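You operate a simulated robot arm through the tools that you are given. There is no shell and no other tool. Be economical: measure what you need, move in short steps, check, and stop when the job is done.

You run a simulated robot arm. Do the job below in one go: nothing can be reset, and whatever is moved stays where it is left.

## Task
Test the track sensor with the ochre tab from the short rib.
Fine: lay the tab in through the cover's window, slide the sensor to the grey mark till its lamp lights, then drop the tab into the brown tub and park the sensor on the blue mark.

Only the result counts: the job must be done as asked and must still hold three seconds after the hand-in. Knocking over, shifting, dropping, spilling or breaking anything else fails it. A push-on lid holds only when it is set on centred and level and pressed home; a screw cap is set on level and turned clockwise until tight.

## Robot
A 7-joint arm with a vacuum gripper on a trunk, on a base that drives. Base frame: it is fixed to the floor where the robot stands at the start and does not move with it; the origin is under the middle of the robot, x ahead of it, y to its left, z up. Readings come in mm, degrees, newtons and seconds.
Its first joint turns from -166.0 to 166.0 degrees. Places, roughly: air jet knob [600, -600, 1300]; arch latch [400, -300, 1100]; bent blue tab (5x3x3 cm) [700, 200, 900]; black bowl toggle [400, -400, 900]; blue track toggle [400, -400, 900]; brown tub (15x12x9 cm) [700, 0, 1000]; flap catch [900, 100, 1100]; gate valve lever [400, -500, 900]; green lift toggle [1200, 400, 800]; speed knob [500, -300, 1000]; track end stop [500, -600, 1100]; track sensor [500, -400, 1100]; width knob [500, -500, 1100]. Payload 1.06 kg.
Tool frame: the origin (TCP) lies in the middle of the cups' lips, and z points out of the cups. The gripper has 1 cup of 24 mm across, covering 24 by 24 mm (tool x, y); the bellows give 8 mm. With the vacuum on, a cup seals on a smooth face that it is pressed against (1 to 4 N); it does not hold porous or soft things. The pull reaches 23 N.
Orientation is told as [roll, pitch, yaw] about the base's x, y, z axes, in that order, counted from this pose: with the cups facing straight down, the tool's x points along the base's -x, its y along +y and its z along -z.

## Interface
- The arm moves only by the tool jog_arm. Its argument "motion" is one flat list of numbers, 7 for each row, row after row: the vacuum: 1 switches it on, -1 off, then the shift along the tool's x, y, z in mm, then the turn, a rotation vector about the tool's x, y, z in degrees. In form: [valve, dx, dy, dz, rx, ry, rz, valve, dx, dy, dz, rx, ry, rz, ...]. A call has 1 to 10 rows; each row is the pose to reach, as a shift and turn from the pose commanded when the call began, along the tool's axes at that moment. A row lasts 0.2 s, in which the tool goes at most 50 mm and 8.6 degrees; a call with a longer step from one row to the next is refused whole, and so is a gripper value outside its range. A pose out of reach is approached as far as the arm can. The call stops where the force on the tool passes 70 N (or 10 N more than at its start, if that is more) or the arm is blocked; 0.2 s more then pass. The pull builds up within a second once a cup has sealed. Time passes only in rows, and 0.2 s behind the last, so rows that repeat a pose give it time. The reply holds the time, the measured pose of the TCP, the force on the tool along the base axes and the pull of the vacuum, in the units named above and with some noise, with the torque about the TCP (base axes, N m) and any sound that the robot's microphone picked up.
- Cameras (640 x 400 px; columns grow to the right, rows downward): "scene" is now at [168.6, 153.2, 1496.6]; the picture's right is [-0.65, -0.76, 0.00], its down [-0.39, 0.33, -0.86] and it looks along [0.66, -0.56, -0.51] (base axes); focal length 227 px, centre (320, 200). "wrist" rides on the gripper at [78, 19, -96] in the tool frame; the picture's right is [-0.24, 0.97, 0.00], its down [-0.71, -0.17, -0.69] and it looks along [-0.67, -0.16, 0.73] (tool axes); focal length 243 px, centre (320, 200). There is no depth. A picture from a camera that has moved, and an enlarged one, comes with that camera's place and axes in the base frame and with its lens.
- capture(camera): a new picture of that camera. It takes no simulated time.
- drive_base(legs): drives the robot by 1 to 6 legs, each [ahead, left, turn to the left] in mm, mm and degrees, along the robot's own axes; the way and the turn of a leg run together, so that a leg with both is an arc; at most 1500 mm and 180 degrees a leg. The arm and the cameras ride along, it lands a little off, and it stops where it bumps. It gives what a move gives.
- pan_tilt(pan, tilt): turns the head with the scene camera to pan (to the left, within 120 degrees either way) and tilt (down, from -29 to 69), counted from straight ahead of the robot. It gives what a move gives.
- zoom(camera, box): a new picture of the part [left, top, right, bottom] of that camera's present view, enlarged. It takes no simulated time.
- job_done(): hands the job in; it is judged then, once.

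Go step by step. Nothing tells you exact positions but the pictures and the camera data: compare them with the known pose of the tool, close in by small moves and look again before you grip or let go. The budget is 120 turns and 98 pictures, counting those below and the enlarged ones. Unless the task says otherwise, let go and move clear before handing in, and close with one line.

The tools are called as name(argument=value, ...) on one line, values as JSON. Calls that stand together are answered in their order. jog_arm: Moves the arm, as the interface text tells. Its arguments: {"type":"object","properties":{"motion":{"type":"array"}},"required":["motion"]} The other tools are called the same way: drive_base (legs) drives the base; pan_tilt (pan, tilt) turns the head that bears the scene camera; capture (camera) takes a picture; zoom (camera, box) takes an enlarged picture of a part of a camera's view; job_done () hands the job in.

At the start:

```text
time_s: 0.0
tool_pos: [572.4, -146.4, 1371.8]
tcp_rot: [0.0, 0.1, 0.0]
ft_force: [0.3, 0.7, 0.1]
torque: [0.02, -0.03, 0.01]
pull: 0.0
robot x, y, heading: [2.9, 1.1, -0.2]
head pan, tilt: [-40.3, 30.5]
```

scene: 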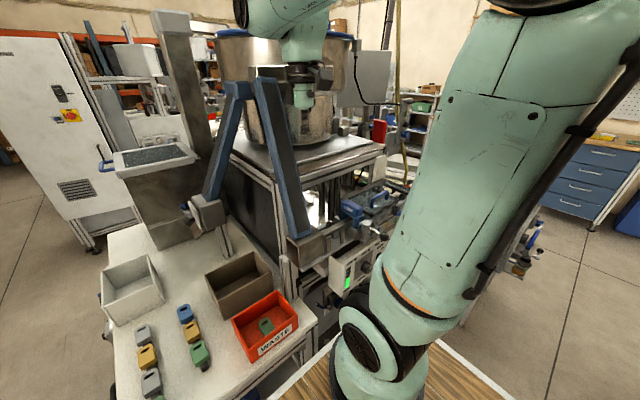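
wrist: 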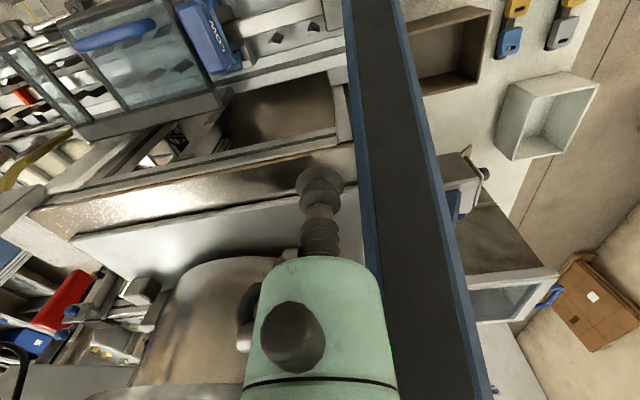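

I see a table with tabs (grey, ochre, blue, green), a brown tub and red waste tray, and a bowl feeder with a covered track. I'll look closer at the tabs and track first.

zoom(camera="scene", box=[90, 230, 330, 400])

zoom(camera="scene", box=[270, 160, 430, 300])

zoom(camera="wrist", box=[0, 0, 360, 220])

```text
2.35 times, centred on (210, 315) of scene
camera zoom: at [168.6, 153.2, 1496.6], right [-0.65, -0.76, 0.0], down [-0.39, 0.33, -0.86], along [0.66, -0.56, -0.51], focal length 533 px, centre (579, -71)
```

zoom: 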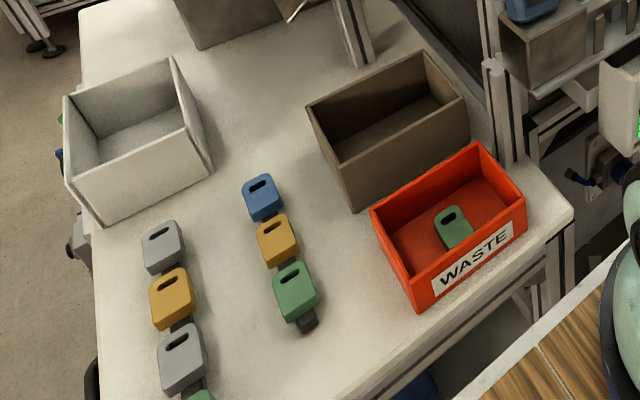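

```text
2.86 times, centred on (350, 230) of scene
camera zoom: at [168.6, 153.2, 1496.6], right [-0.65, -0.76, 0.0], down [-0.39, 0.33, -0.86], along [0.66, -0.56, -0.51], focal length 648 px, centre (234, 114)
```

zoom: 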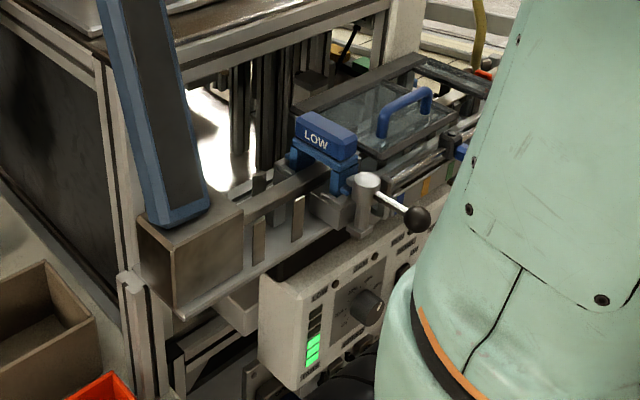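

```text
1.78 times, centred on (180, 110) of wrist
camera zoom: at [493.1, -126.8, 1466.2], right [0.24, 0.97, 0.0], down [0.71, -0.17, 0.69], along [0.67, -0.16, -0.73], focal length 431 px, centre (569, 360)
```

zoom: 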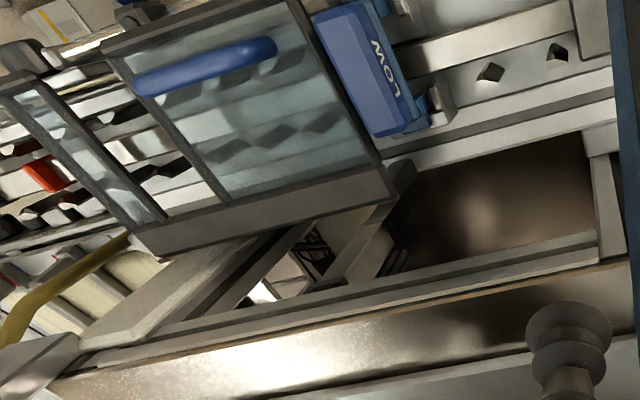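

The tabs sit in two rows; I need to see both ribs completely and then the track.

pan_tilt(pan=0, tilt=45)

capture(camera="scene")

zoom(camera="scene", box=[230, 130, 470, 330])

```text
time_s: 1.1
tool_pos: [571.3, -145.8, 1371.8]
tcp_rot: [0.0, 0.0, -0.1]
ft_force: [-0.4, -0.2, 0.2]
torque: [0.02, 0.02, 0.03]
pull: 0.0
robot x, y, heading: [0.0, -2.3, -0.2]
head pan, tilt: [0.0, 45.0]
```

```text
92 pictures are left
camera scene: at [181.1, 211.5, 1474.8], right [0.0, -1.0, 0.0], down [-0.71, 0.0, -0.71], along [0.71, 0.0, -0.71], focal length 227 px, centre (320, 200)
```

scene: 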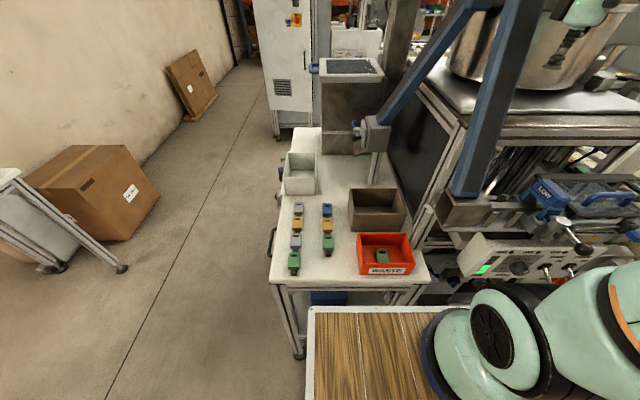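

```text
2.00 times, centred on (350, 230) of scene
camera zoom: at [181.1, 211.5, 1474.8], right [0.0, -1.0, 0.0], down [-0.71, 0.0, -0.71], along [0.71, 0.0, -0.71], focal length 453 px, centre (260, 140)
```

zoom: 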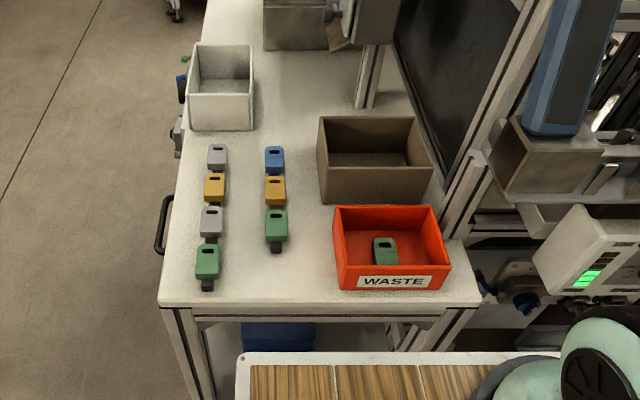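

The short rib has three tabs (blue, ochre, green). Now look at the track from the head.

pan_tilt(pan=-60, tilt=35)

capture(camera="scene")

```text
time_s: 2.4
tool_pos: [571.2, -145.9, 1371.8]
tcp_rot: [0.0, 0.0, 0.1]
ft_force: [0.3, -0.8, 0.2]
torque: [0.0, -0.01, 0.0]
pull: 0.2
robot x, y, heading: [-1.9, -0.7, -0.2]
head pan, tilt: [-60.0, 35.0]
```

```text
90 pictures are left
camera scene: at [143.9, 135.3, 1489.6], right [-0.87, -0.5, 0.0], down [-0.29, 0.5, -0.82], along [0.41, -0.71, -0.57], focal length 227 px, centre (320, 200)
```

scene: 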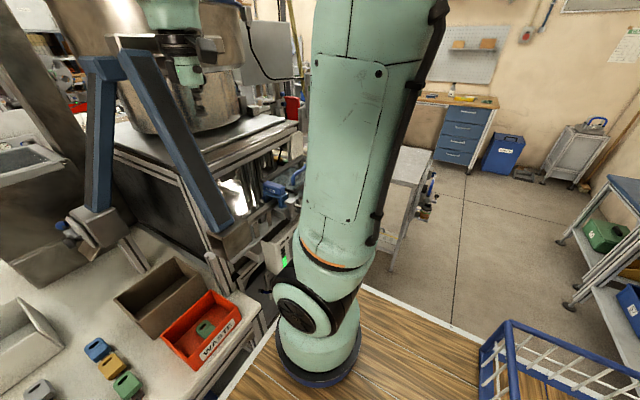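

The arm blocks the view, so I'll move the wrist camera in -y, back off in x, to view the track.

jog_arm(motion=[-1, 25, -40, 0, 0, 0, 0, -1, 50, -80, 0, 0, 0, 0, -1, 75, -120, 0, 0, 0, 0, -1, 100, -160, 0, 0, 0, 0, -1, 100, -200, 0, 0, 0, 0, -1, 100, -240, 0, 0, 0, 0])

capture(camera="wrist")

capture(camera="scene")

```text
time_s: 3.8
tool_pos: [470.3, -383.7, 1371.8]
tcp_rot: [0.1, 0.0, 0.0]
ft_force: [-0.3, -0.4, 0.0]
torque: [-0.02, -0.01, -0.01]
pull: 0.0
robot x, y, heading: [-3.2, 2.1, -0.1]
head pan, tilt: [-60.0, 35.0]
```

```text
89 pictures are left
camera wrist: at [391.8, -364.3, 1466.0], right [0.23, 0.97, 0.0], down [0.71, -0.17, 0.69], along [0.67, -0.16, -0.73], focal length 243 px, centre (320, 200)
```

wrist: 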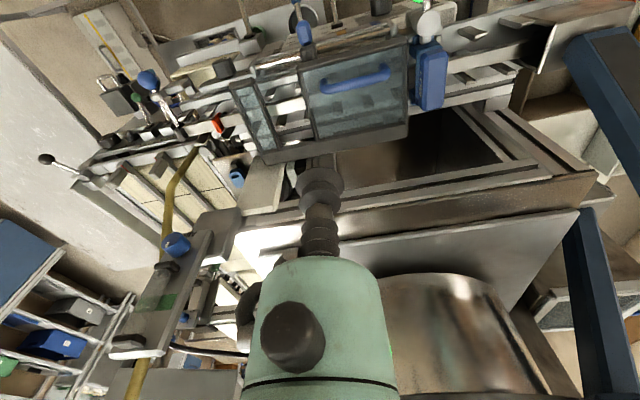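

```text
88 pictures are left
camera scene: at [143.4, 135.7, 1489.6], right [-0.87, -0.5, 0.0], down [-0.29, 0.5, -0.82], along [0.41, -0.71, -0.57], focal length 227 px, centre (320, 200)
```

scene: 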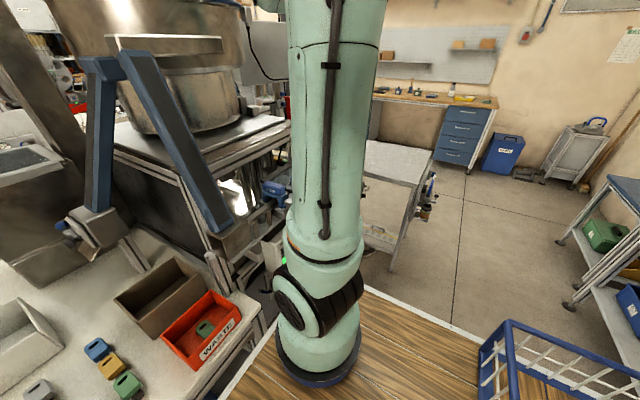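

zoom(camera="wrist", box=[60, 0, 260, 140])

zoom(camera="wrist", box=[220, 0, 460, 160])

```text
2.86 times, centred on (160, 70) of wrist
camera zoom: at [391.8, -364.3, 1466.0], right [0.23, 0.97, 0.0], down [0.71, -0.17, 0.69], along [0.67, -0.16, -0.73], focal length 693 px, centre (777, 571)
```

zoom: 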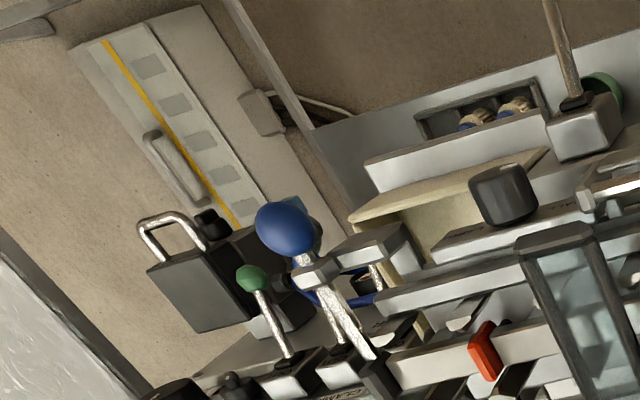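

```text
2.50 times, centred on (340, 80) of wrist
camera zoom: at [391.8, -364.3, 1466.0], right [0.23, 0.97, 0.0], down [0.71, -0.17, 0.69], along [0.67, -0.16, -0.73], focal length 606 px, centre (270, 500)
```

zoom: 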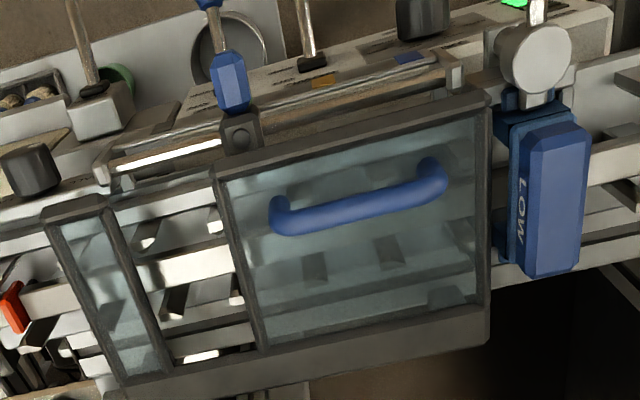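

The track runs along y with a two-panel cover with an open window between panels; the sensor rides on a front rail. I'll tilt the wrist to view it better.

jog_arm(motion=[-1, 20, -20, 0, 0, 8, 0, -1, 40, -40, 0, 0, 16, 0, -1, 50, -60, 0, 0, 24, 0, -1, 50, -80, 0, 0, 32, 0, -1, 50, -80, 0, 0, 32, 0])

capture(camera="wrist")

```text
time_s: 5.0
tool_pos: [421.3, -466.2, 1371.5]
tcp_rot: [0.0, 32.1, 0.0]
ft_force: [0.0, 0.1, -0.6]
torque: [0.01, 0.01, -0.02]
pull: 0.0
robot x, y, heading: [-3.1, -1.2, 0.2]
head pan, tilt: [-60.0, 35.0]
```

```text
85 pictures are left
camera wrist: at [405.7, -446.8, 1492.8], right [0.2, 0.97, -0.12], down [0.96, -0.17, 0.2], along [0.18, -0.16, -0.97], focal length 243 px, centre (320, 200)
```

wrist: 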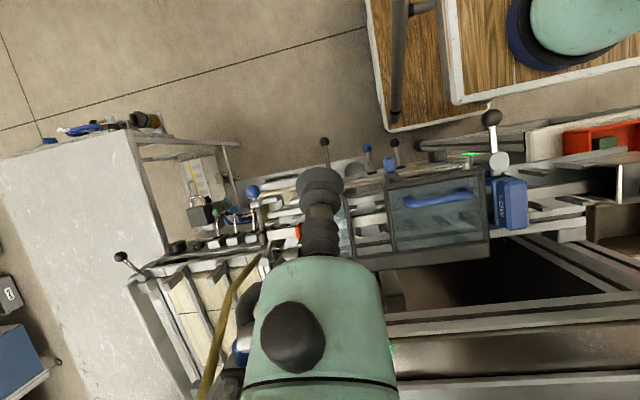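

zoom(camera="wrist", box=[200, 120, 360, 260])

zoom(camera="wrist", box=[340, 100, 560, 260])

```text
2.86 times, centred on (280, 190) of wrist
camera zoom: at [405.7, -446.8, 1492.8], right [0.2, 0.97, -0.12], down [0.96, -0.17, 0.2], along [0.18, -0.16, -0.97], focal length 693 px, centre (434, 229)
```

zoom: 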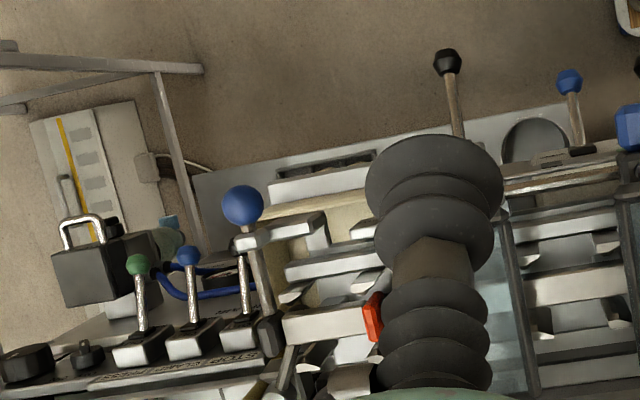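

```text
2.50 times, centred on (450, 180) of wrist
camera zoom: at [405.7, -446.8, 1492.8], right [0.2, 0.97, -0.12], down [0.96, -0.17, 0.2], along [0.18, -0.16, -0.97], focal length 606 px, centre (-5, 250)
```

zoom: 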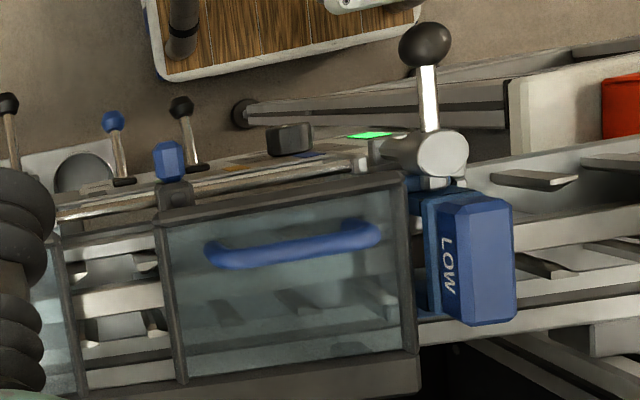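

I need a lower, more frontal view of the sensor rail and marks.

jog_arm(motion=[-1, 0, 5, 30, 0, -8, 0, -1, 0, 10, 60, 0, -16, 0, -1, 0, 20, 90, 0, -24, 0, -1, 0, 25, 120, 0, -32, 0, -1, -4, 30, 139, 0, -38, 0, -1, -4, 30, 139, 0, -38, 0])

capture(camera="wrist")

```text
time_s: 6.4
tool_pos: [352.2, -436.2, 1253.1]
tcp_rot: [0.0, -6.1, 0.0]
ft_force: [0.6, 0.2, 0.3]
torque: [0.0, -0.02, -0.03]
pull: 0.1
robot x, y, heading: [-1.7, -1.6, 0.2]
head pan, tilt: [-60.0, 35.0]
```

```text
82 pictures are left
camera wrist: at [263.0, -417.8, 1337.9], right [0.23, 0.97, 0.02], down [0.63, -0.17, 0.76], along [0.74, -0.16, -0.65], focal length 243 px, centre (320, 200)
```

wrist: 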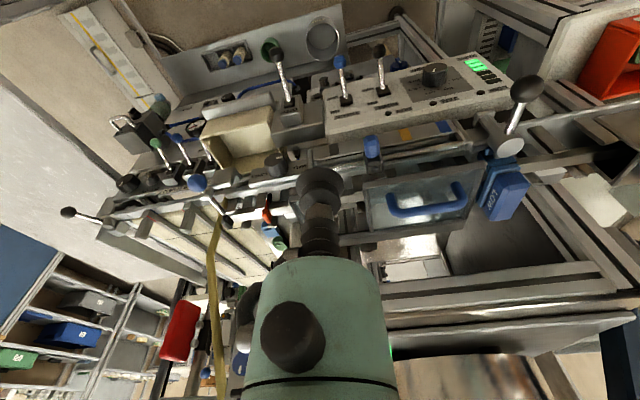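

zoom(camera="wrist", box=[330, 110, 510, 230])

zoom(camera="wrist", box=[180, 30, 400, 200])

```text
3.33 times, centred on (420, 170) of wrist
camera zoom: at [263.0, -417.8, 1337.9], right [0.23, 0.97, 0.02], down [0.63, -0.17, 0.76], along [0.74, -0.16, -0.65], focal length 809 px, centre (-13, 300)
```

zoom: 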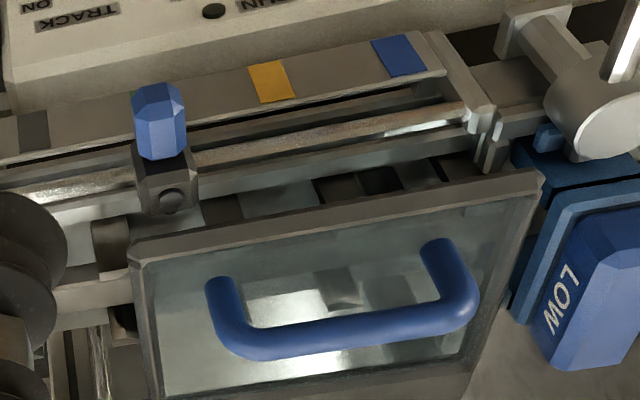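

```text
2.35 times, centred on (290, 115) of wrist
camera zoom: at [263.0, -417.8, 1337.9], right [0.23, 0.97, 0.02], down [0.63, -0.17, 0.76], along [0.74, -0.16, -0.65], focal length 571 px, centre (391, 400)
```

zoom: 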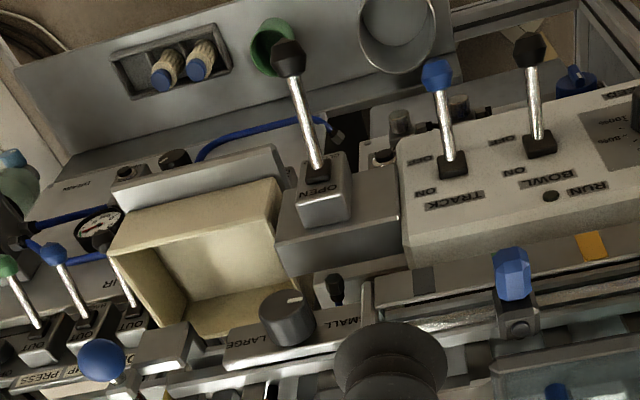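

Marks estimated: grey at y≈-439, amber ≈-352, blue ≈-307; sensor knob at about (440,-394,1115); window centred near y≈-438. Next a closer look into the window from above.

jog_arm(motion=[-1, -20, -15, -34, 0, 8, 0, -1, -50, -35, -34, 0, 16, 0, -1, -80, -55, -34, 0, 24, 0, -1, -105, -75, -34, 0, 32, 0, -1, -122, -84, -34, 0, 36, 0, -1, -122, -84, -34, 0, 36, 0])

zoom(camera="wrist", box=[320, 120, 520, 260])

```text
time_s: 7.8
tool_pos: [469.4, -521.5, 1298.3]
tcp_rot: [0.0, 30.1, 0.0]
ft_force: [0.1, -0.2, 0.0]
torque: [0.01, -0.01, -0.04]
pull: 0.1
robot x, y, heading: [-0.3, 1.4, 0.1]
head pan, tilt: [-60.0, 35.0]
```

```text
2.86 times, centred on (420, 190) of wrist
camera zoom: at [449.0, -501.8, 1419.6], right [0.2, 0.97, -0.12], down [0.96, -0.17, 0.24], along [0.21, -0.16, -0.96], focal length 693 px, centre (34, 229)
```

zoom: 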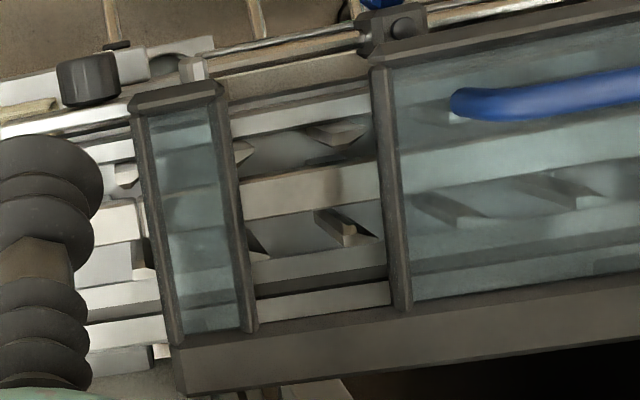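

The track shows a central rail flanked by two channels. Next look at the tabs' shape closely.

pan_tilt(pan=0, tilt=45)

zoom(camera="scene", box=[280, 195, 350, 265])

zoom(camera="scene", box=[420, 160, 600, 300])

```text
time_s: 9.1
tool_pos: [468.8, -521.7, 1297.8]
tcp_rot: [0.0, 30.0, 0.0]
ft_force: [-0.1, -0.2, -0.4]
torque: [0.0, 0.01, -0.05]
pull: 0.1
robot x, y, heading: [1.1, 2.0, -0.2]
head pan, tilt: [0.0, 45.0]
```

```text
5.71 times, centred on (315, 230) of scene
camera zoom: at [181.1, 211.4, 1474.8], right [0.0, -1.0, 0.0], down [-0.71, 0.0, -0.71], along [0.71, 0.0, -0.71], focal length 1295 px, centre (349, 29)
```

zoom: 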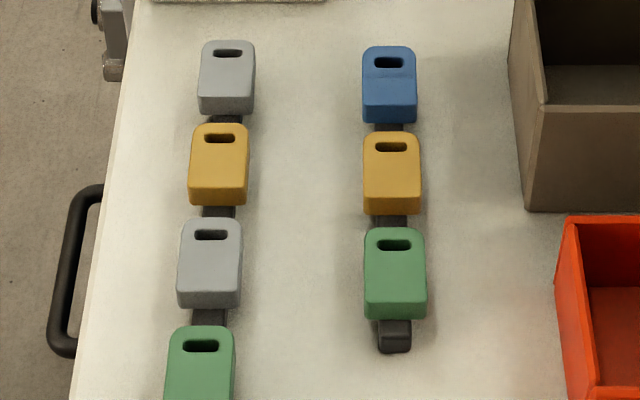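

```text
2.86 times, centred on (510, 230) of scene
camera zoom: at [181.1, 211.4, 1474.8], right [0.0, -1.0, 0.0], down [-0.71, 0.0, -0.71], along [0.71, 0.0, -0.71], focal length 648 px, centre (-223, 114)
```

zoom: 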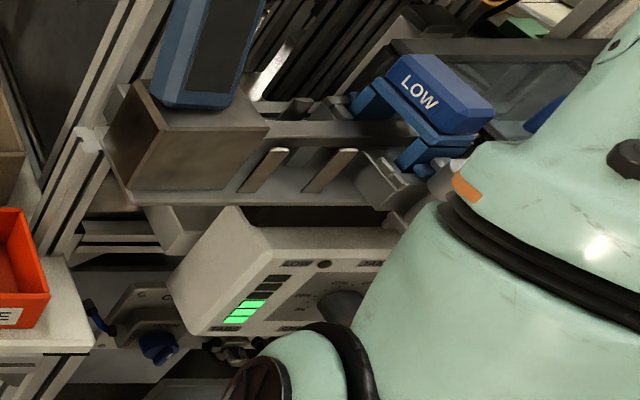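

Tabs look like channels straddling the dark rib (which is about as wide as the track's central rail). I'll go over to the tabs with the wrist camera, passing at safe height.

jog_arm(motion=[-1, 18, 15, -18, 0, -8, 0, -1, 36, 40, -36, 0, -16, 0, -1, 54, 70, -55, 0, -24, 0, -1, 54, 110, -55, 0, -30, 0, -1, 54, 155, -55, 0, -30, 0, -1, 54, 200, -55, 0, -30, 0, -1, 54, 245, -55, 0, -30, 0, -1, 54, 290, -55, 0, -30, 0, -1, 54, 335, -55, 0, -30, 0, -1, 54, 375, -55, 0, -30, 0])

capture(camera="scene")

```text
time_s: 11.3
tool_pos: [447.8, -143.5, 1373.5]
tcp_rot: [0.0, 0.0, 0.1]
ft_force: [0.0, 0.0, -0.3]
torque: [0.04, 0.03, 0.03]
pull: 0.0
robot x, y, heading: [-0.9, 2.4, 0.1]
head pan, tilt: [0.0, 45.0]
```

```text
76 pictures are left
camera scene: at [181.3, 211.3, 1474.8], right [0.0, -1.0, 0.0], down [-0.71, 0.0, -0.71], along [0.71, 0.0, -0.71], focal length 227 px, centre (320, 200)
```

scene: 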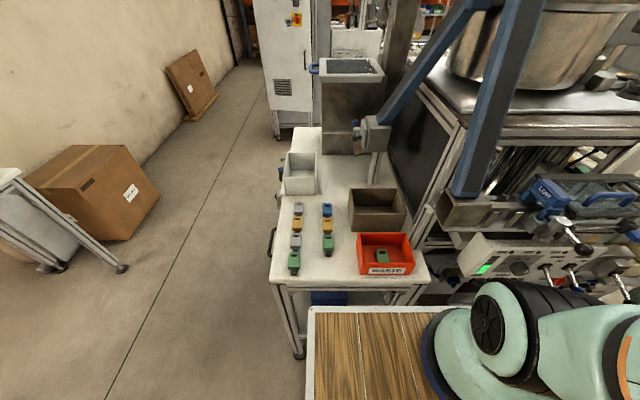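

jog_arm(motion=[-1, 0, 40, 0, 0, 0, 0, -1, 0, 85, 0, 0, 0, 0, -1, -10, 130, 0, 0, 0, 0, -1, -25, 175, 0, 0, 0, 0, -1, -45, 220, 0, 0, 0, 0, -1, -60, 260, 15, 0, 0, 0, -1, -60, 280, 50, 0, 0, 0, -1, -60, 290, 90, 0, 0, 0, -1, -60, 290, 120, 0, 0, 0])

capture(camera="wrist")

```text
time_s: 13.3
tool_pos: [511.1, 145.1, 1253.4]
tcp_rot: [0.1, 0.0, -0.1]
ft_force: [-1.1, -0.4, -0.1]
torque: [-0.01, 0.02, 0.01]
pull: 0.1
robot x, y, heading: [-0.4, 1.7, -0.1]
head pan, tilt: [0.0, 45.0]
```

```text
75 pictures are left
camera wrist: at [432.4, 164.9, 1348.7], right [0.24, 0.97, 0.0], down [0.71, -0.17, 0.69], along [0.67, -0.16, -0.73], focal length 243 px, centre (320, 200)
```

wrist: 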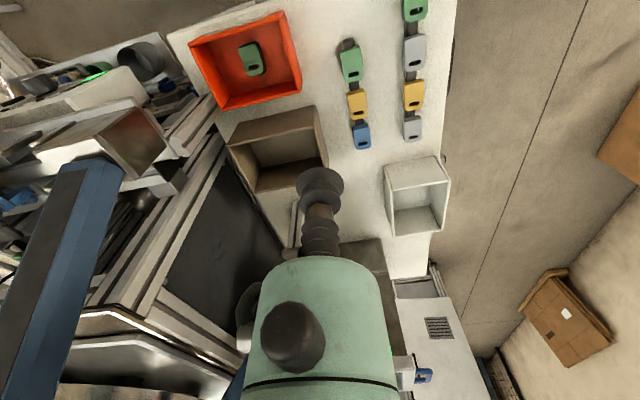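

zoom(camera="wrist", box=[325, 30, 425, 160])

```text
3.08 times, centred on (375, 95) of wrist
camera zoom: at [432.4, 164.9, 1348.7], right [0.24, 0.97, 0.0], down [0.71, -0.17, 0.69], along [0.67, -0.16, -0.73], focal length 746 px, centre (151, 523)
```

zoom: 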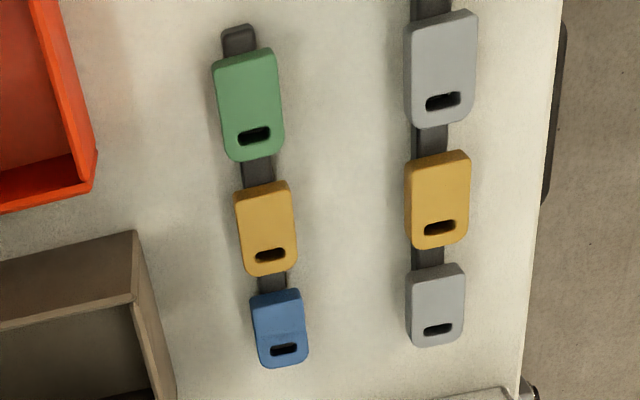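

Ochre tab of the short rib is at about (607,188,941); solid area towards −x from its slot. I'll move above it and look.

jog_arm(motion=[-1, -25, 15, 40, 0, 0, 0, -1, -50, 30, 80, 0, 0, 0, -1, -75, 40, 120, 0, 0, 0, -1, -87, 43, 165, 0, 0, 0, -1, -87, 43, 210, 0, 0, 0, -1, -87, 43, 250, 0, 0, 0, -1, -87, 43, 258, 0, 0, 0])

capture(camera="wrist")

zoom(camera="scene", box=[280, 160, 390, 270])

```text
time_s: 14.9
tool_pos: [596.2, 187.2, 995.1]
tcp_rot: [0.0, 0.1, 0.0]
ft_force: [0.2, 0.1, -0.2]
torque: [0.0, 0.03, 0.03]
pull: 0.0
robot x, y, heading: [2.9, 0.2, -0.1]
head pan, tilt: [0.0, 45.0]
```

```text
73 pictures are left
camera wrist: at [517.7, 206.7, 1090.3], right [0.24, 0.97, 0.0], down [0.71, -0.17, 0.69], along [0.67, -0.16, -0.73], focal length 243 px, centre (320, 200)
```

wrist: 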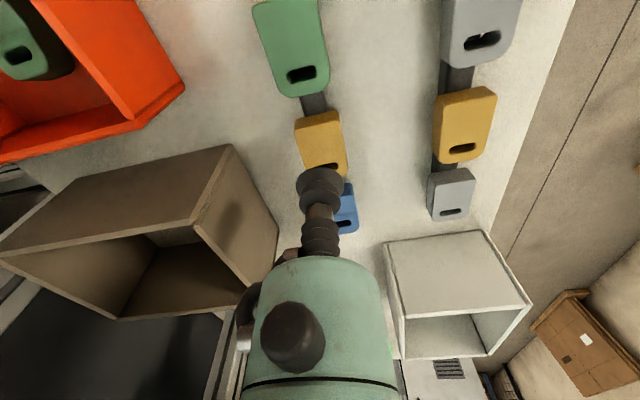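

```text
3.64 times, centred on (335, 215) of scene
camera zoom: at [181.0, 211.5, 1474.8], right [0.0, -1.0, 0.0], down [-0.71, 0.0, -0.71], along [0.71, 0.0, -0.71], focal length 824 px, centre (266, 146)
```

zoom: 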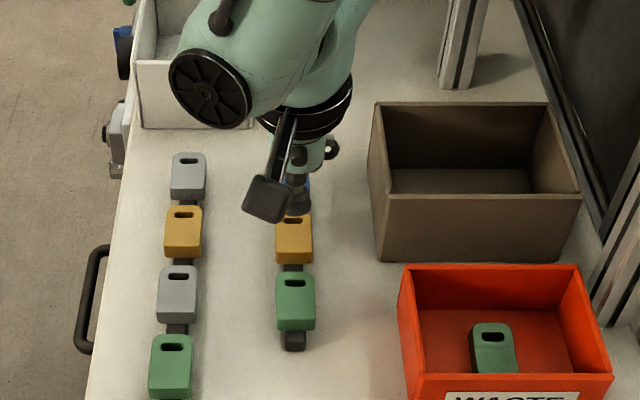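

Alignment looks right; grip at about (599,189). Descend with vacuum on.

jog_arm(motion=[1, -3, 2, 25, 0, 0, 0, 1, -3, 2, 44, 0, 0, 0, 1, -3, 2, 50, 0, 0, 0, 1, -3, 2, 53, 0, 0, 0, 1, -3, 2, 55, 0, 0, 0, 1, -3, 2, 55, 0, 0, 0])

```text
time_s: 16.3
tool_pos: [600.7, 190.7, 941.7]
tcp_rot: [0.1, -0.1, -0.1]
ft_force: [-1.1, 1.3, 48.1]
torque: [-0.05, 0.0, -0.01]
pull: 22.3
robot x, y, heading: [-0.6, 0.7, 0.1]
head pan, tilt: [0.0, 45.0]
```

Sealed, though pressed hard; ease up and lift gently.

jog_arm(motion=[1, 0, 0, -5, 0, 0, 0, 1, 0, 0, -12, 0, 0, 0, 1, 0, 0, -25, 0, 0, 0, 1, 0, 0, -50, 0, 0, 0, 1, 0, 0, -50, 0, 0, 0])

zoom(camera="scene", box=[280, 160, 390, 270])

zoom(camera="wrist", box=[260, 80, 400, 240])

```text
time_s: 17.5
tool_pos: [599.7, 188.6, 991.2]
tcp_rot: [0.0, 0.0, 0.0]
ft_force: [0.4, -0.3, 0.4]
torque: [0.01, -0.03, -0.01]
pull: 22.3
robot x, y, heading: [0.3, 2.2, 0.0]
head pan, tilt: [0.0, 45.0]
```

```text
3.64 times, centred on (335, 215) of scene
camera zoom: at [181.1, 211.6, 1474.8], right [0.0, -1.0, 0.0], down [-0.71, 0.0, -0.71], along [0.71, 0.0, -0.71], focal length 824 px, centre (266, 146)
```

zoom: 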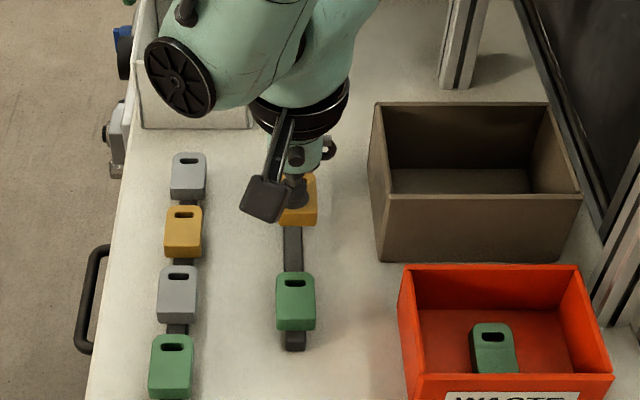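

```text
2.50 times, centred on (330, 160) of wrist
camera zoom: at [521.5, 208.3, 1086.2], right [0.24, 0.97, 0.0], down [0.71, -0.17, 0.68], along [0.67, -0.16, -0.73], focal length 606 px, centre (295, 300)
```

zoom: 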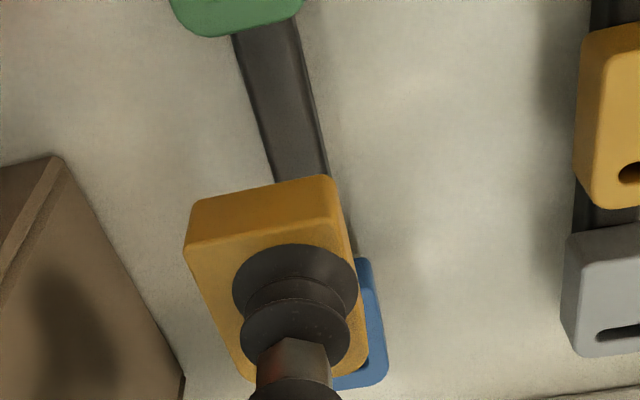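

The ochre tab is held. Raise it to head height to inspect its underside shape.

jog_arm(motion=[1, 0, 0, -45, 0, 0, 0, 1, 0, 0, -90, 0, 0, 0, 1, 10, 0, -135, 0, 0, 0, 1, 20, 0, -180, 0, 0, 0, 1, 40, 0, -225, 0, 0, 0, 1, 60, 0, -270, 0, 0, 0, 1, 80, 0, -315, 0, 0, 0, 1, 100, 0, -360, 0, 0, 0, 1, 110, 0, -400, 0, 0, 0, 1, 110, 0, -440, 0, 0, 0])

pan_tilt(pan=0, tilt=10)

capture(camera="scene")

```text
time_s: 19.7
tool_pos: [489.0, 189.7, 1430.2]
tcp_rot: [-0.1, 0.0, 0.1]
ft_force: [0.5, -0.2, 0.3]
torque: [-0.02, 0.0, 0.03]
pull: 22.6
robot x, y, heading: [-1.2, -2.1, 0.1]
head pan, tilt: [0.0, 45.0]
```

```text
time_s: 20.7
tool_pos: [487.6, 189.6, 1430.6]
tcp_rot: [-0.1, 0.1, 0.0]
ft_force: [-0.4, -0.6, 0.2]
torque: [0.0, -0.01, -0.01]
pull: 22.7
robot x, y, heading: [-1.5, 4.1, -0.3]
head pan, tilt: [0.0, 10.0]
```

```text
69 pictures are left
camera scene: at [192.7, 211.6, 1529.6], right [0.0, -1.0, 0.0], down [-0.17, 0.0, -0.98], along [0.98, 0.0, -0.17], focal length 227 px, centre (320, 200)
```

scene: 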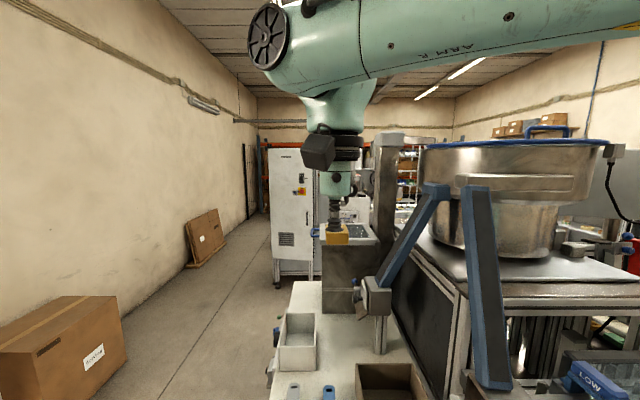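

jog_arm(motion=[1, 0, 0, -20, 0, 8, 0, 1, 0, 0, -30, 0, 16, 0, 1, 0, 0, -40, 0, 24, 0, 1, 0, 0, -50, 0, 32, 0, 1, 0, 0, -50, 0, 40, 0, 1, 0, 0, -50, 0, 48, 0])

zoom(camera="scene", box=[300, 180, 380, 260])

```text
time_s: 22.3
tool_pos: [572.1, 173.4, 1416.2]
tcp_rot: [-16.9, 49.5, -27.6]
ft_force: [1.0, 0.5, 0.0]
torque: [0.01, 0.02, -0.01]
pull: 23.2
out of reach, approached as far as the arm can: row 4, 5
robot x, y, heading: [1.0, 1.5, 0.1]
head pan, tilt: [0.0, 10.0]
stopped in row 6: the arm was blocked; the commanded pose is now the measured one
```

```text
5.00 times, centred on (340, 220) of scene
camera zoom: at [192.4, 212.7, 1529.6], right [0.0, -1.0, 0.0], down [-0.17, 0.0, -0.98], along [0.98, 0.0, -0.17], focal length 1134 px, centre (220, 100)
```

zoom: 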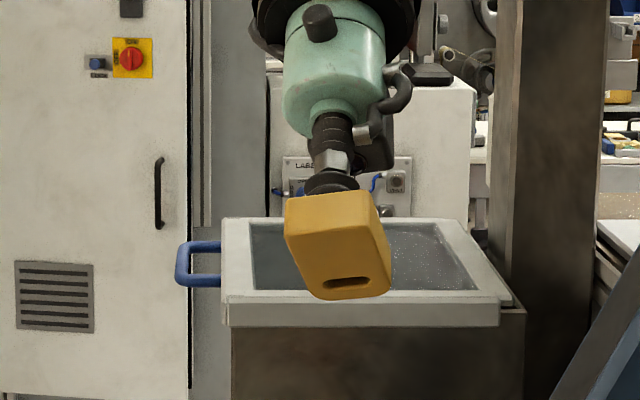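

zoom(camera="scene", box=[330, 208, 356, 234])

```text
15.38 times, centred on (343, 221) of scene
camera zoom: at [192.4, 212.7, 1529.6], right [0.0, -1.0, 0.0], down [-0.17, 0.0, -0.98], along [0.98, 0.0, -0.17], focal length 3488 px, centre (-34, -123)
```

zoom: 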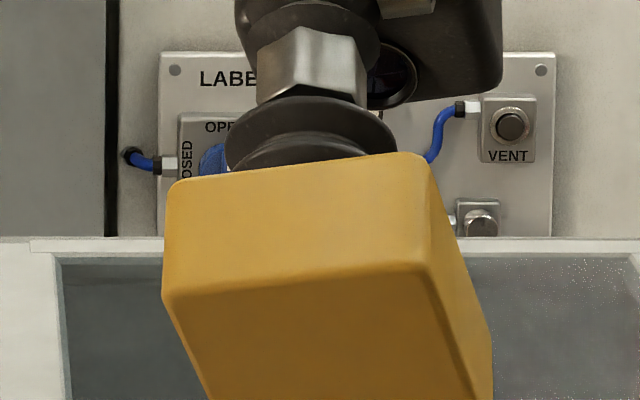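

The tab is a plain solid block (~50×30×17 mm) with a slot. I'll level the tool again.

jog_arm(motion=[1, 0, 0, 0, -0.5, -7.4, -2.6, 1, 0, 0, 0, -1.06, -14.7, -5.3, 1, 0, 0, 0, -1.6, -22.1, -7.9, 1, 0, 0, 0, -2.1, -29.5, -10.5, 1, 0, 0, 0, -2.6, -36.9, -13.1, 1, 0, 0, 0, -3.2, -44.2, -15.8, 1, 0, 0, 0, -3.7, -51.6, -18.4, 1, 0, 0, 0, -3.7, -51.6, -18.4])

```text
time_s: 24.1
tool_pos: [573.4, 171.7, 1414.7]
tcp_rot: [0.1, 0.1, -0.1]
ft_force: [-0.9, -0.1, -0.7]
torque: [0.03, 0.01, 0.0]
pull: 23.3
robot x, y, heading: [-1.4, -0.7, 0.1]
head pan, tilt: [0.0, 10.0]
```

Now carry it toward the track, turning the tool −90° yaw so the camera looks along the track.

jog_arm(motion=[1, 30, -10, 0, 0, 0, 8, 1, 60, -40, 0, 0, 0, 16, 1, 90, -75, 10, 0, 0, 24, 1, 120, -110, 20, 0, 0, 32, 1, 130, -150, 30, 0, 0, 40, 1, 133, -195, 40, 0, 0, 48, 1, 133, -240, 45, 0, 0, 56, 1, 133, -285, 45, 0, 0, 64, 1, 133, -330, 45, 0, 0, 72, 1, 133, -375, 45, 0, 0, 80])

```text
time_s: 26.3
tool_pos: [438.9, -203.3, 1372.6]
tcp_rot: [-0.1, 0.1, -80.2]
ft_force: [0.5, 0.0, 0.7]
torque: [0.02, -0.02, 0.0]
pull: 23.5
robot x, y, heading: [1.0, -2.0, 0.2]
head pan, tilt: [0.0, 10.0]
```

jog_arm(motion=[1, -43, -8, 20, 0, 0, 4, 1, -86, -15, 40, 0, 0, 8, 1, -128, -23, 60, 0, 0, 10, 1, -128, -23, 80, 0, 0, 10, 1, -128, -23, 80, 0, 0, 10])

capture(camera="wrist")

```text
time_s: 27.5
tool_pos: [436.9, -332.6, 1291.8]
tcp_rot: [-0.1, 0.1, -90.1]
ft_force: [0.1, 0.8, -0.2]
torque: [0.05, -0.02, 0.03]
pull: 23.3
robot x, y, heading: [1.8, 0.4, 0.1]
head pan, tilt: [0.0, 10.0]
```

```text
66 pictures are left
camera wrist: at [456.1, -253.5, 1386.0], right [0.97, -0.24, 0.0], down [-0.17, -0.71, 0.68], along [-0.16, -0.66, -0.73], focal length 243 px, centre (320, 200)
```

wrist: 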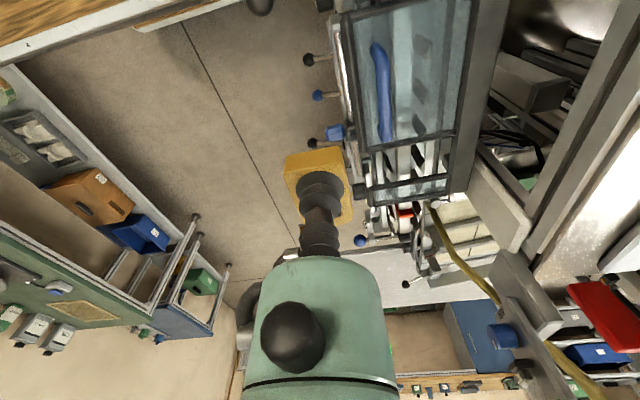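

zoom(camera="wrist", box=[345, 120, 465, 220])

pan_tilt(pan=-55, tilt=35)

capture(camera="scene")

```text
4.00 times, centred on (405, 170) of wrist
camera zoom: at [456.1, -253.5, 1386.0], right [0.97, -0.24, 0.0], down [-0.17, -0.71, 0.68], along [-0.16, -0.66, -0.73], focal length 970 px, centre (-20, 320)
```

zoom: 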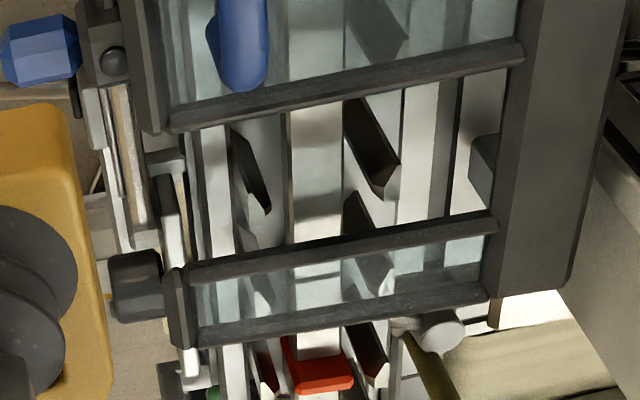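

```text
time_s: 28.7
tool_pos: [437.1, -331.9, 1291.5]
tcp_rot: [-0.1, 0.1, -90.1]
ft_force: [-0.9, -0.7, 0.9]
torque: [-0.04, 0.01, -0.02]
pull: 23.5
robot x, y, heading: [-0.7, -2.0, -0.1]
head pan, tilt: [-55.0, 35.0]
```

```text
64 pictures are left
camera scene: at [150.1, 139.9, 1489.6], right [-0.82, -0.58, 0.0], down [-0.33, 0.47, -0.82], along [0.47, -0.67, -0.57], focal length 227 px, centre (320, 200)
```

scene: 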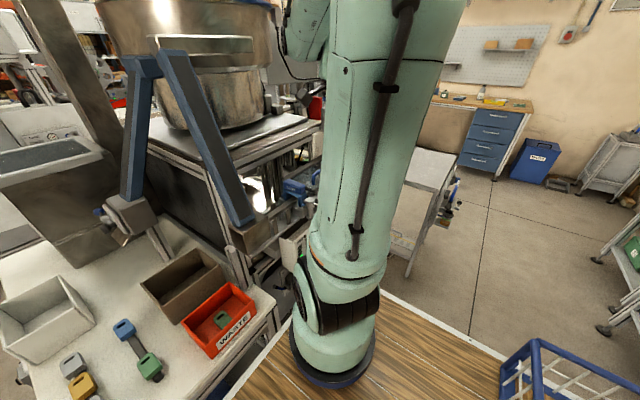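

I need the track's cross profile; view through the window from the robot side, looking along +x.

jog_arm(motion=[1, -20, -15, 0, 0, 0, -8, 1, -60, -35, 0, 0, 0, -16, 1, -100, -55, 0, 0, 0, -24, 1, -140, -75, 0, 0, 0, -32, 1, -170, -90, 0, 0, 0, -40, 1, -190, -95, 0, 0, 0, -48, 1, -200, -95, 0, 0, 0, -56, 1, -200, -95, 0, 0, 0, -64, 1, -200, -95, 0, 0, 0, -72, 1, -200, -95, 0, 0, 0, -72])

capture(camera="wrist")

```text
time_s: 30.9
tool_pos: [342.2, -532.6, 1288.5]
tcp_rot: [0.0, 0.2, -18.0]
ft_force: [-0.2, -0.3, 0.2]
torque: [0.0, -0.01, 0.05]
pull: 22.9
robot x, y, heading: [0.3, -0.2, -0.1]
head pan, tilt: [-55.0, 35.0]
```

```text
63 pictures are left
camera wrist: at [274.3, -489.6, 1384.9], right [0.52, 0.85, 0.0], down [0.62, -0.38, 0.68], along [0.58, -0.36, -0.73], focal length 243 px, centre (320, 200)
```

wrist: 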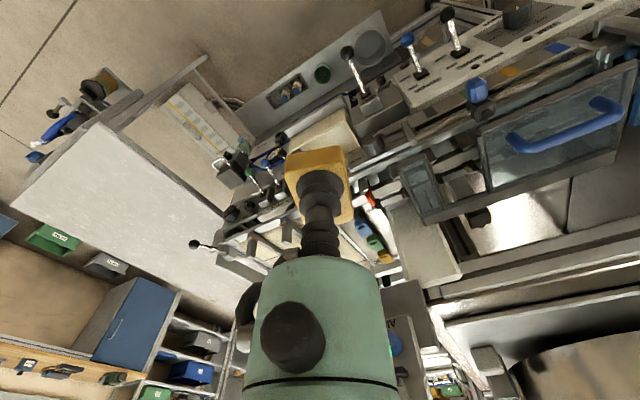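

zoom(camera="wrist", box=[400, 130, 510, 220])

zoom(camera="wrist", box=[335, 170, 435, 280])

```text
4.44 times, centred on (455, 175) of wrist
camera zoom: at [274.3, -489.6, 1384.9], right [0.52, 0.85, 0.0], down [0.62, -0.38, 0.68], along [0.58, -0.36, -0.73], focal length 1078 px, centre (-280, 311)
```

zoom: 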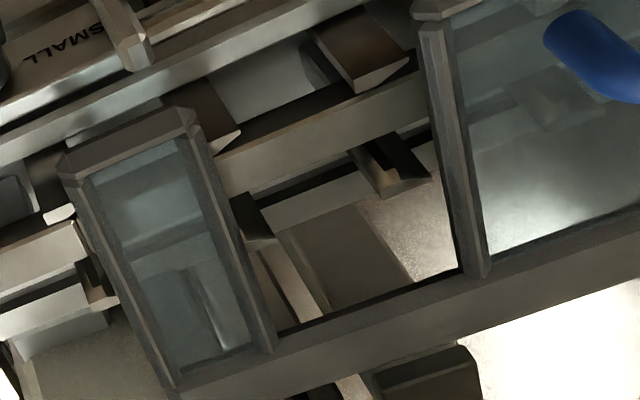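

```text
3.64 times, centred on (385, 225) of wrist
camera zoom: at [274.3, -489.6, 1384.9], right [0.52, 0.85, 0.0], down [0.62, -0.38, 0.68], along [0.58, -0.36, -0.73], focal length 882 px, centre (84, 109)
```

zoom: 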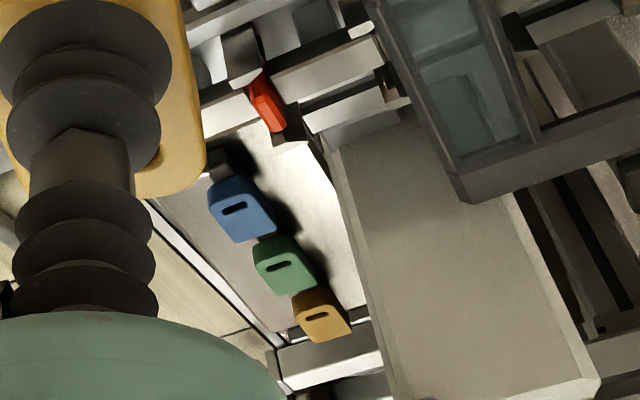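

Now the profile is clear: the tab lies on a ~22 mm central bar (top z≈1122, x 507–529), between guide fingers at x≈502 and 534, lengthwise along y — like on the rib. I'll go above the window at yaw −90.

jog_arm(motion=[1, -15, 17, 0, 0, 0, 8, 1, -30, 35, 0, 0, 0, 16, 1, -45, 52, 0, 0, 0, 24, 1, -60, 70, 0, 0, 0, 32, 1, -75, 88, 0, 0, 0, 40, 1, -90, 105, 0, 0, 0, 48, 1, -105, 122, 0, 0, 0, 56, 1, -120, 140, 20, 0, 0, 64, 1, -134, 156, 45, 0, 0, 72, 1, -134, 156, 68, 0, 0, 72])

capture(camera="wrist")

zoom(camera="wrist", box=[240, 90, 400, 230])

```text
time_s: 33.1
tool_pos: [517.0, -425.3, 1222.2]
tcp_rot: [-0.3, 0.0, -90.3]
ft_force: [-0.1, 0.3, -0.2]
torque: [-0.04, 0.01, 0.0]
pull: 23.2
robot x, y, heading: [-1.0, 0.8, -0.1]
head pan, tilt: [-55.0, 35.0]
```

```text
60 pictures are left
camera wrist: at [536.3, -346.3, 1316.8], right [0.97, -0.24, 0.0], down [-0.17, -0.71, 0.68], along [-0.17, -0.66, -0.73], focal length 243 px, centre (320, 200)
```

wrist: 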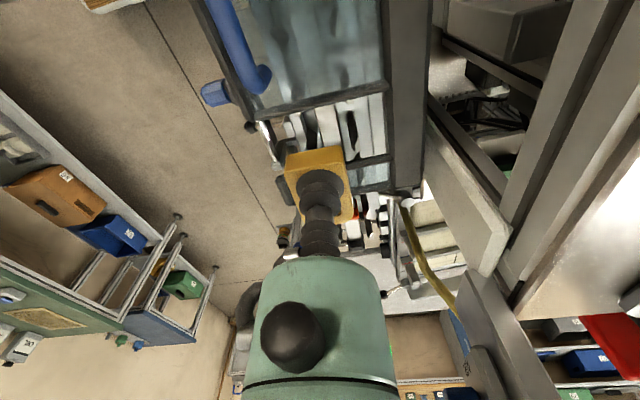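

```text
2.86 times, centred on (320, 160) of wrist
camera zoom: at [536.3, -346.3, 1316.8], right [0.97, -0.24, 0.0], down [-0.17, -0.71, 0.68], along [-0.17, -0.66, -0.73], focal length 693 px, centre (320, 314)
```

zoom: 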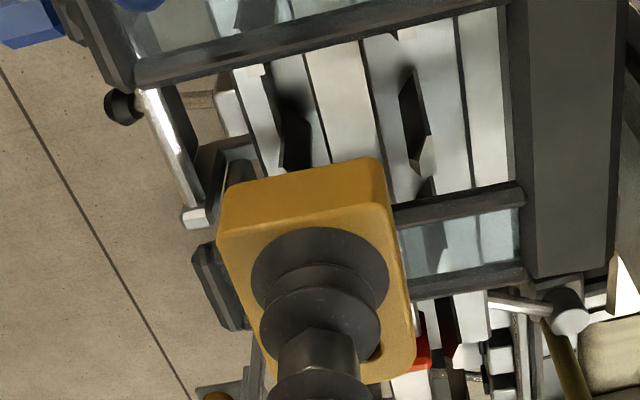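

Tab centre is ~10.5 mm to −y of TCP and ~2° rotated; bar centre x≈518. Correct and lower to just above the cover for a check.

jog_arm(motion=[1, -3.5, 1.5, 15, 0, 0, -2, 1, -3.5, 1.5, 30, 0, 0, -2, 1, -3.5, 1.5, 45, 0, 0, -2, 1, -3.5, 1.5, 45, 0, 0, -2])

zoom(camera="wrist", box=[240, 90, 400, 230])

```text
time_s: 34.1
tool_pos: [519.5, -428.7, 1177.2]
tcp_rot: [-0.1, 0.1, -88.2]
ft_force: [-1.0, -0.7, -0.6]
torque: [-0.02, -0.05, -0.01]
pull: 22.7
robot x, y, heading: [-0.1, -0.7, 0.1]
head pan, tilt: [-55.0, 35.0]
```

```text
2.86 times, centred on (320, 160) of wrist
camera zoom: at [536.0, -348.9, 1271.8], right [0.98, -0.2, 0.0], down [-0.15, -0.71, 0.68], along [-0.14, -0.67, -0.73], focal length 693 px, centre (320, 314)
```

zoom: 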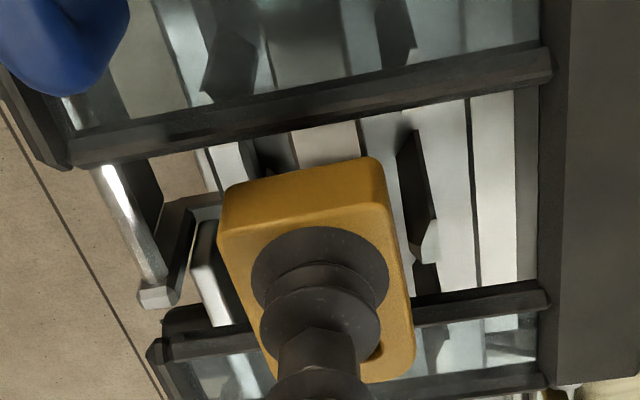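

Clearances look good on all sides. Lower into the window slowly.

jog_arm(motion=[1, 0, 0, 10, 0, 0, 0, 1, 0, 0, 20, 0, 0, 0, 1, 0, 0, 28, 0, 0, 0, 1, 0, 0, 28, 0, 0, 0])

zoom(camera="wrist", box=[240, 90, 400, 230])

```text
time_s: 35.1
tool_pos: [519.2, -431.9, 1151.8]
tcp_rot: [0.1, -0.3, -88.3]
ft_force: [4.0, -27.0, 50.2]
torque: [0.89, 0.02, -0.04]
pull: 22.9
robot x, y, heading: [-2.7, -1.4, 0.4]
head pan, tilt: [-55.0, 35.0]
```

```text
2.86 times, centred on (320, 160) of wrist
camera zoom: at [535.7, -351.5, 1246.4], right [0.98, -0.2, 0.0], down [-0.15, -0.71, 0.69], along [-0.14, -0.67, -0.73], focal length 693 px, centre (320, 314)
```

zoom: 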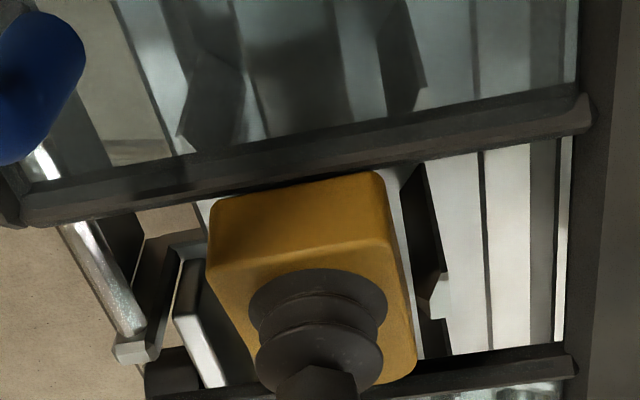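

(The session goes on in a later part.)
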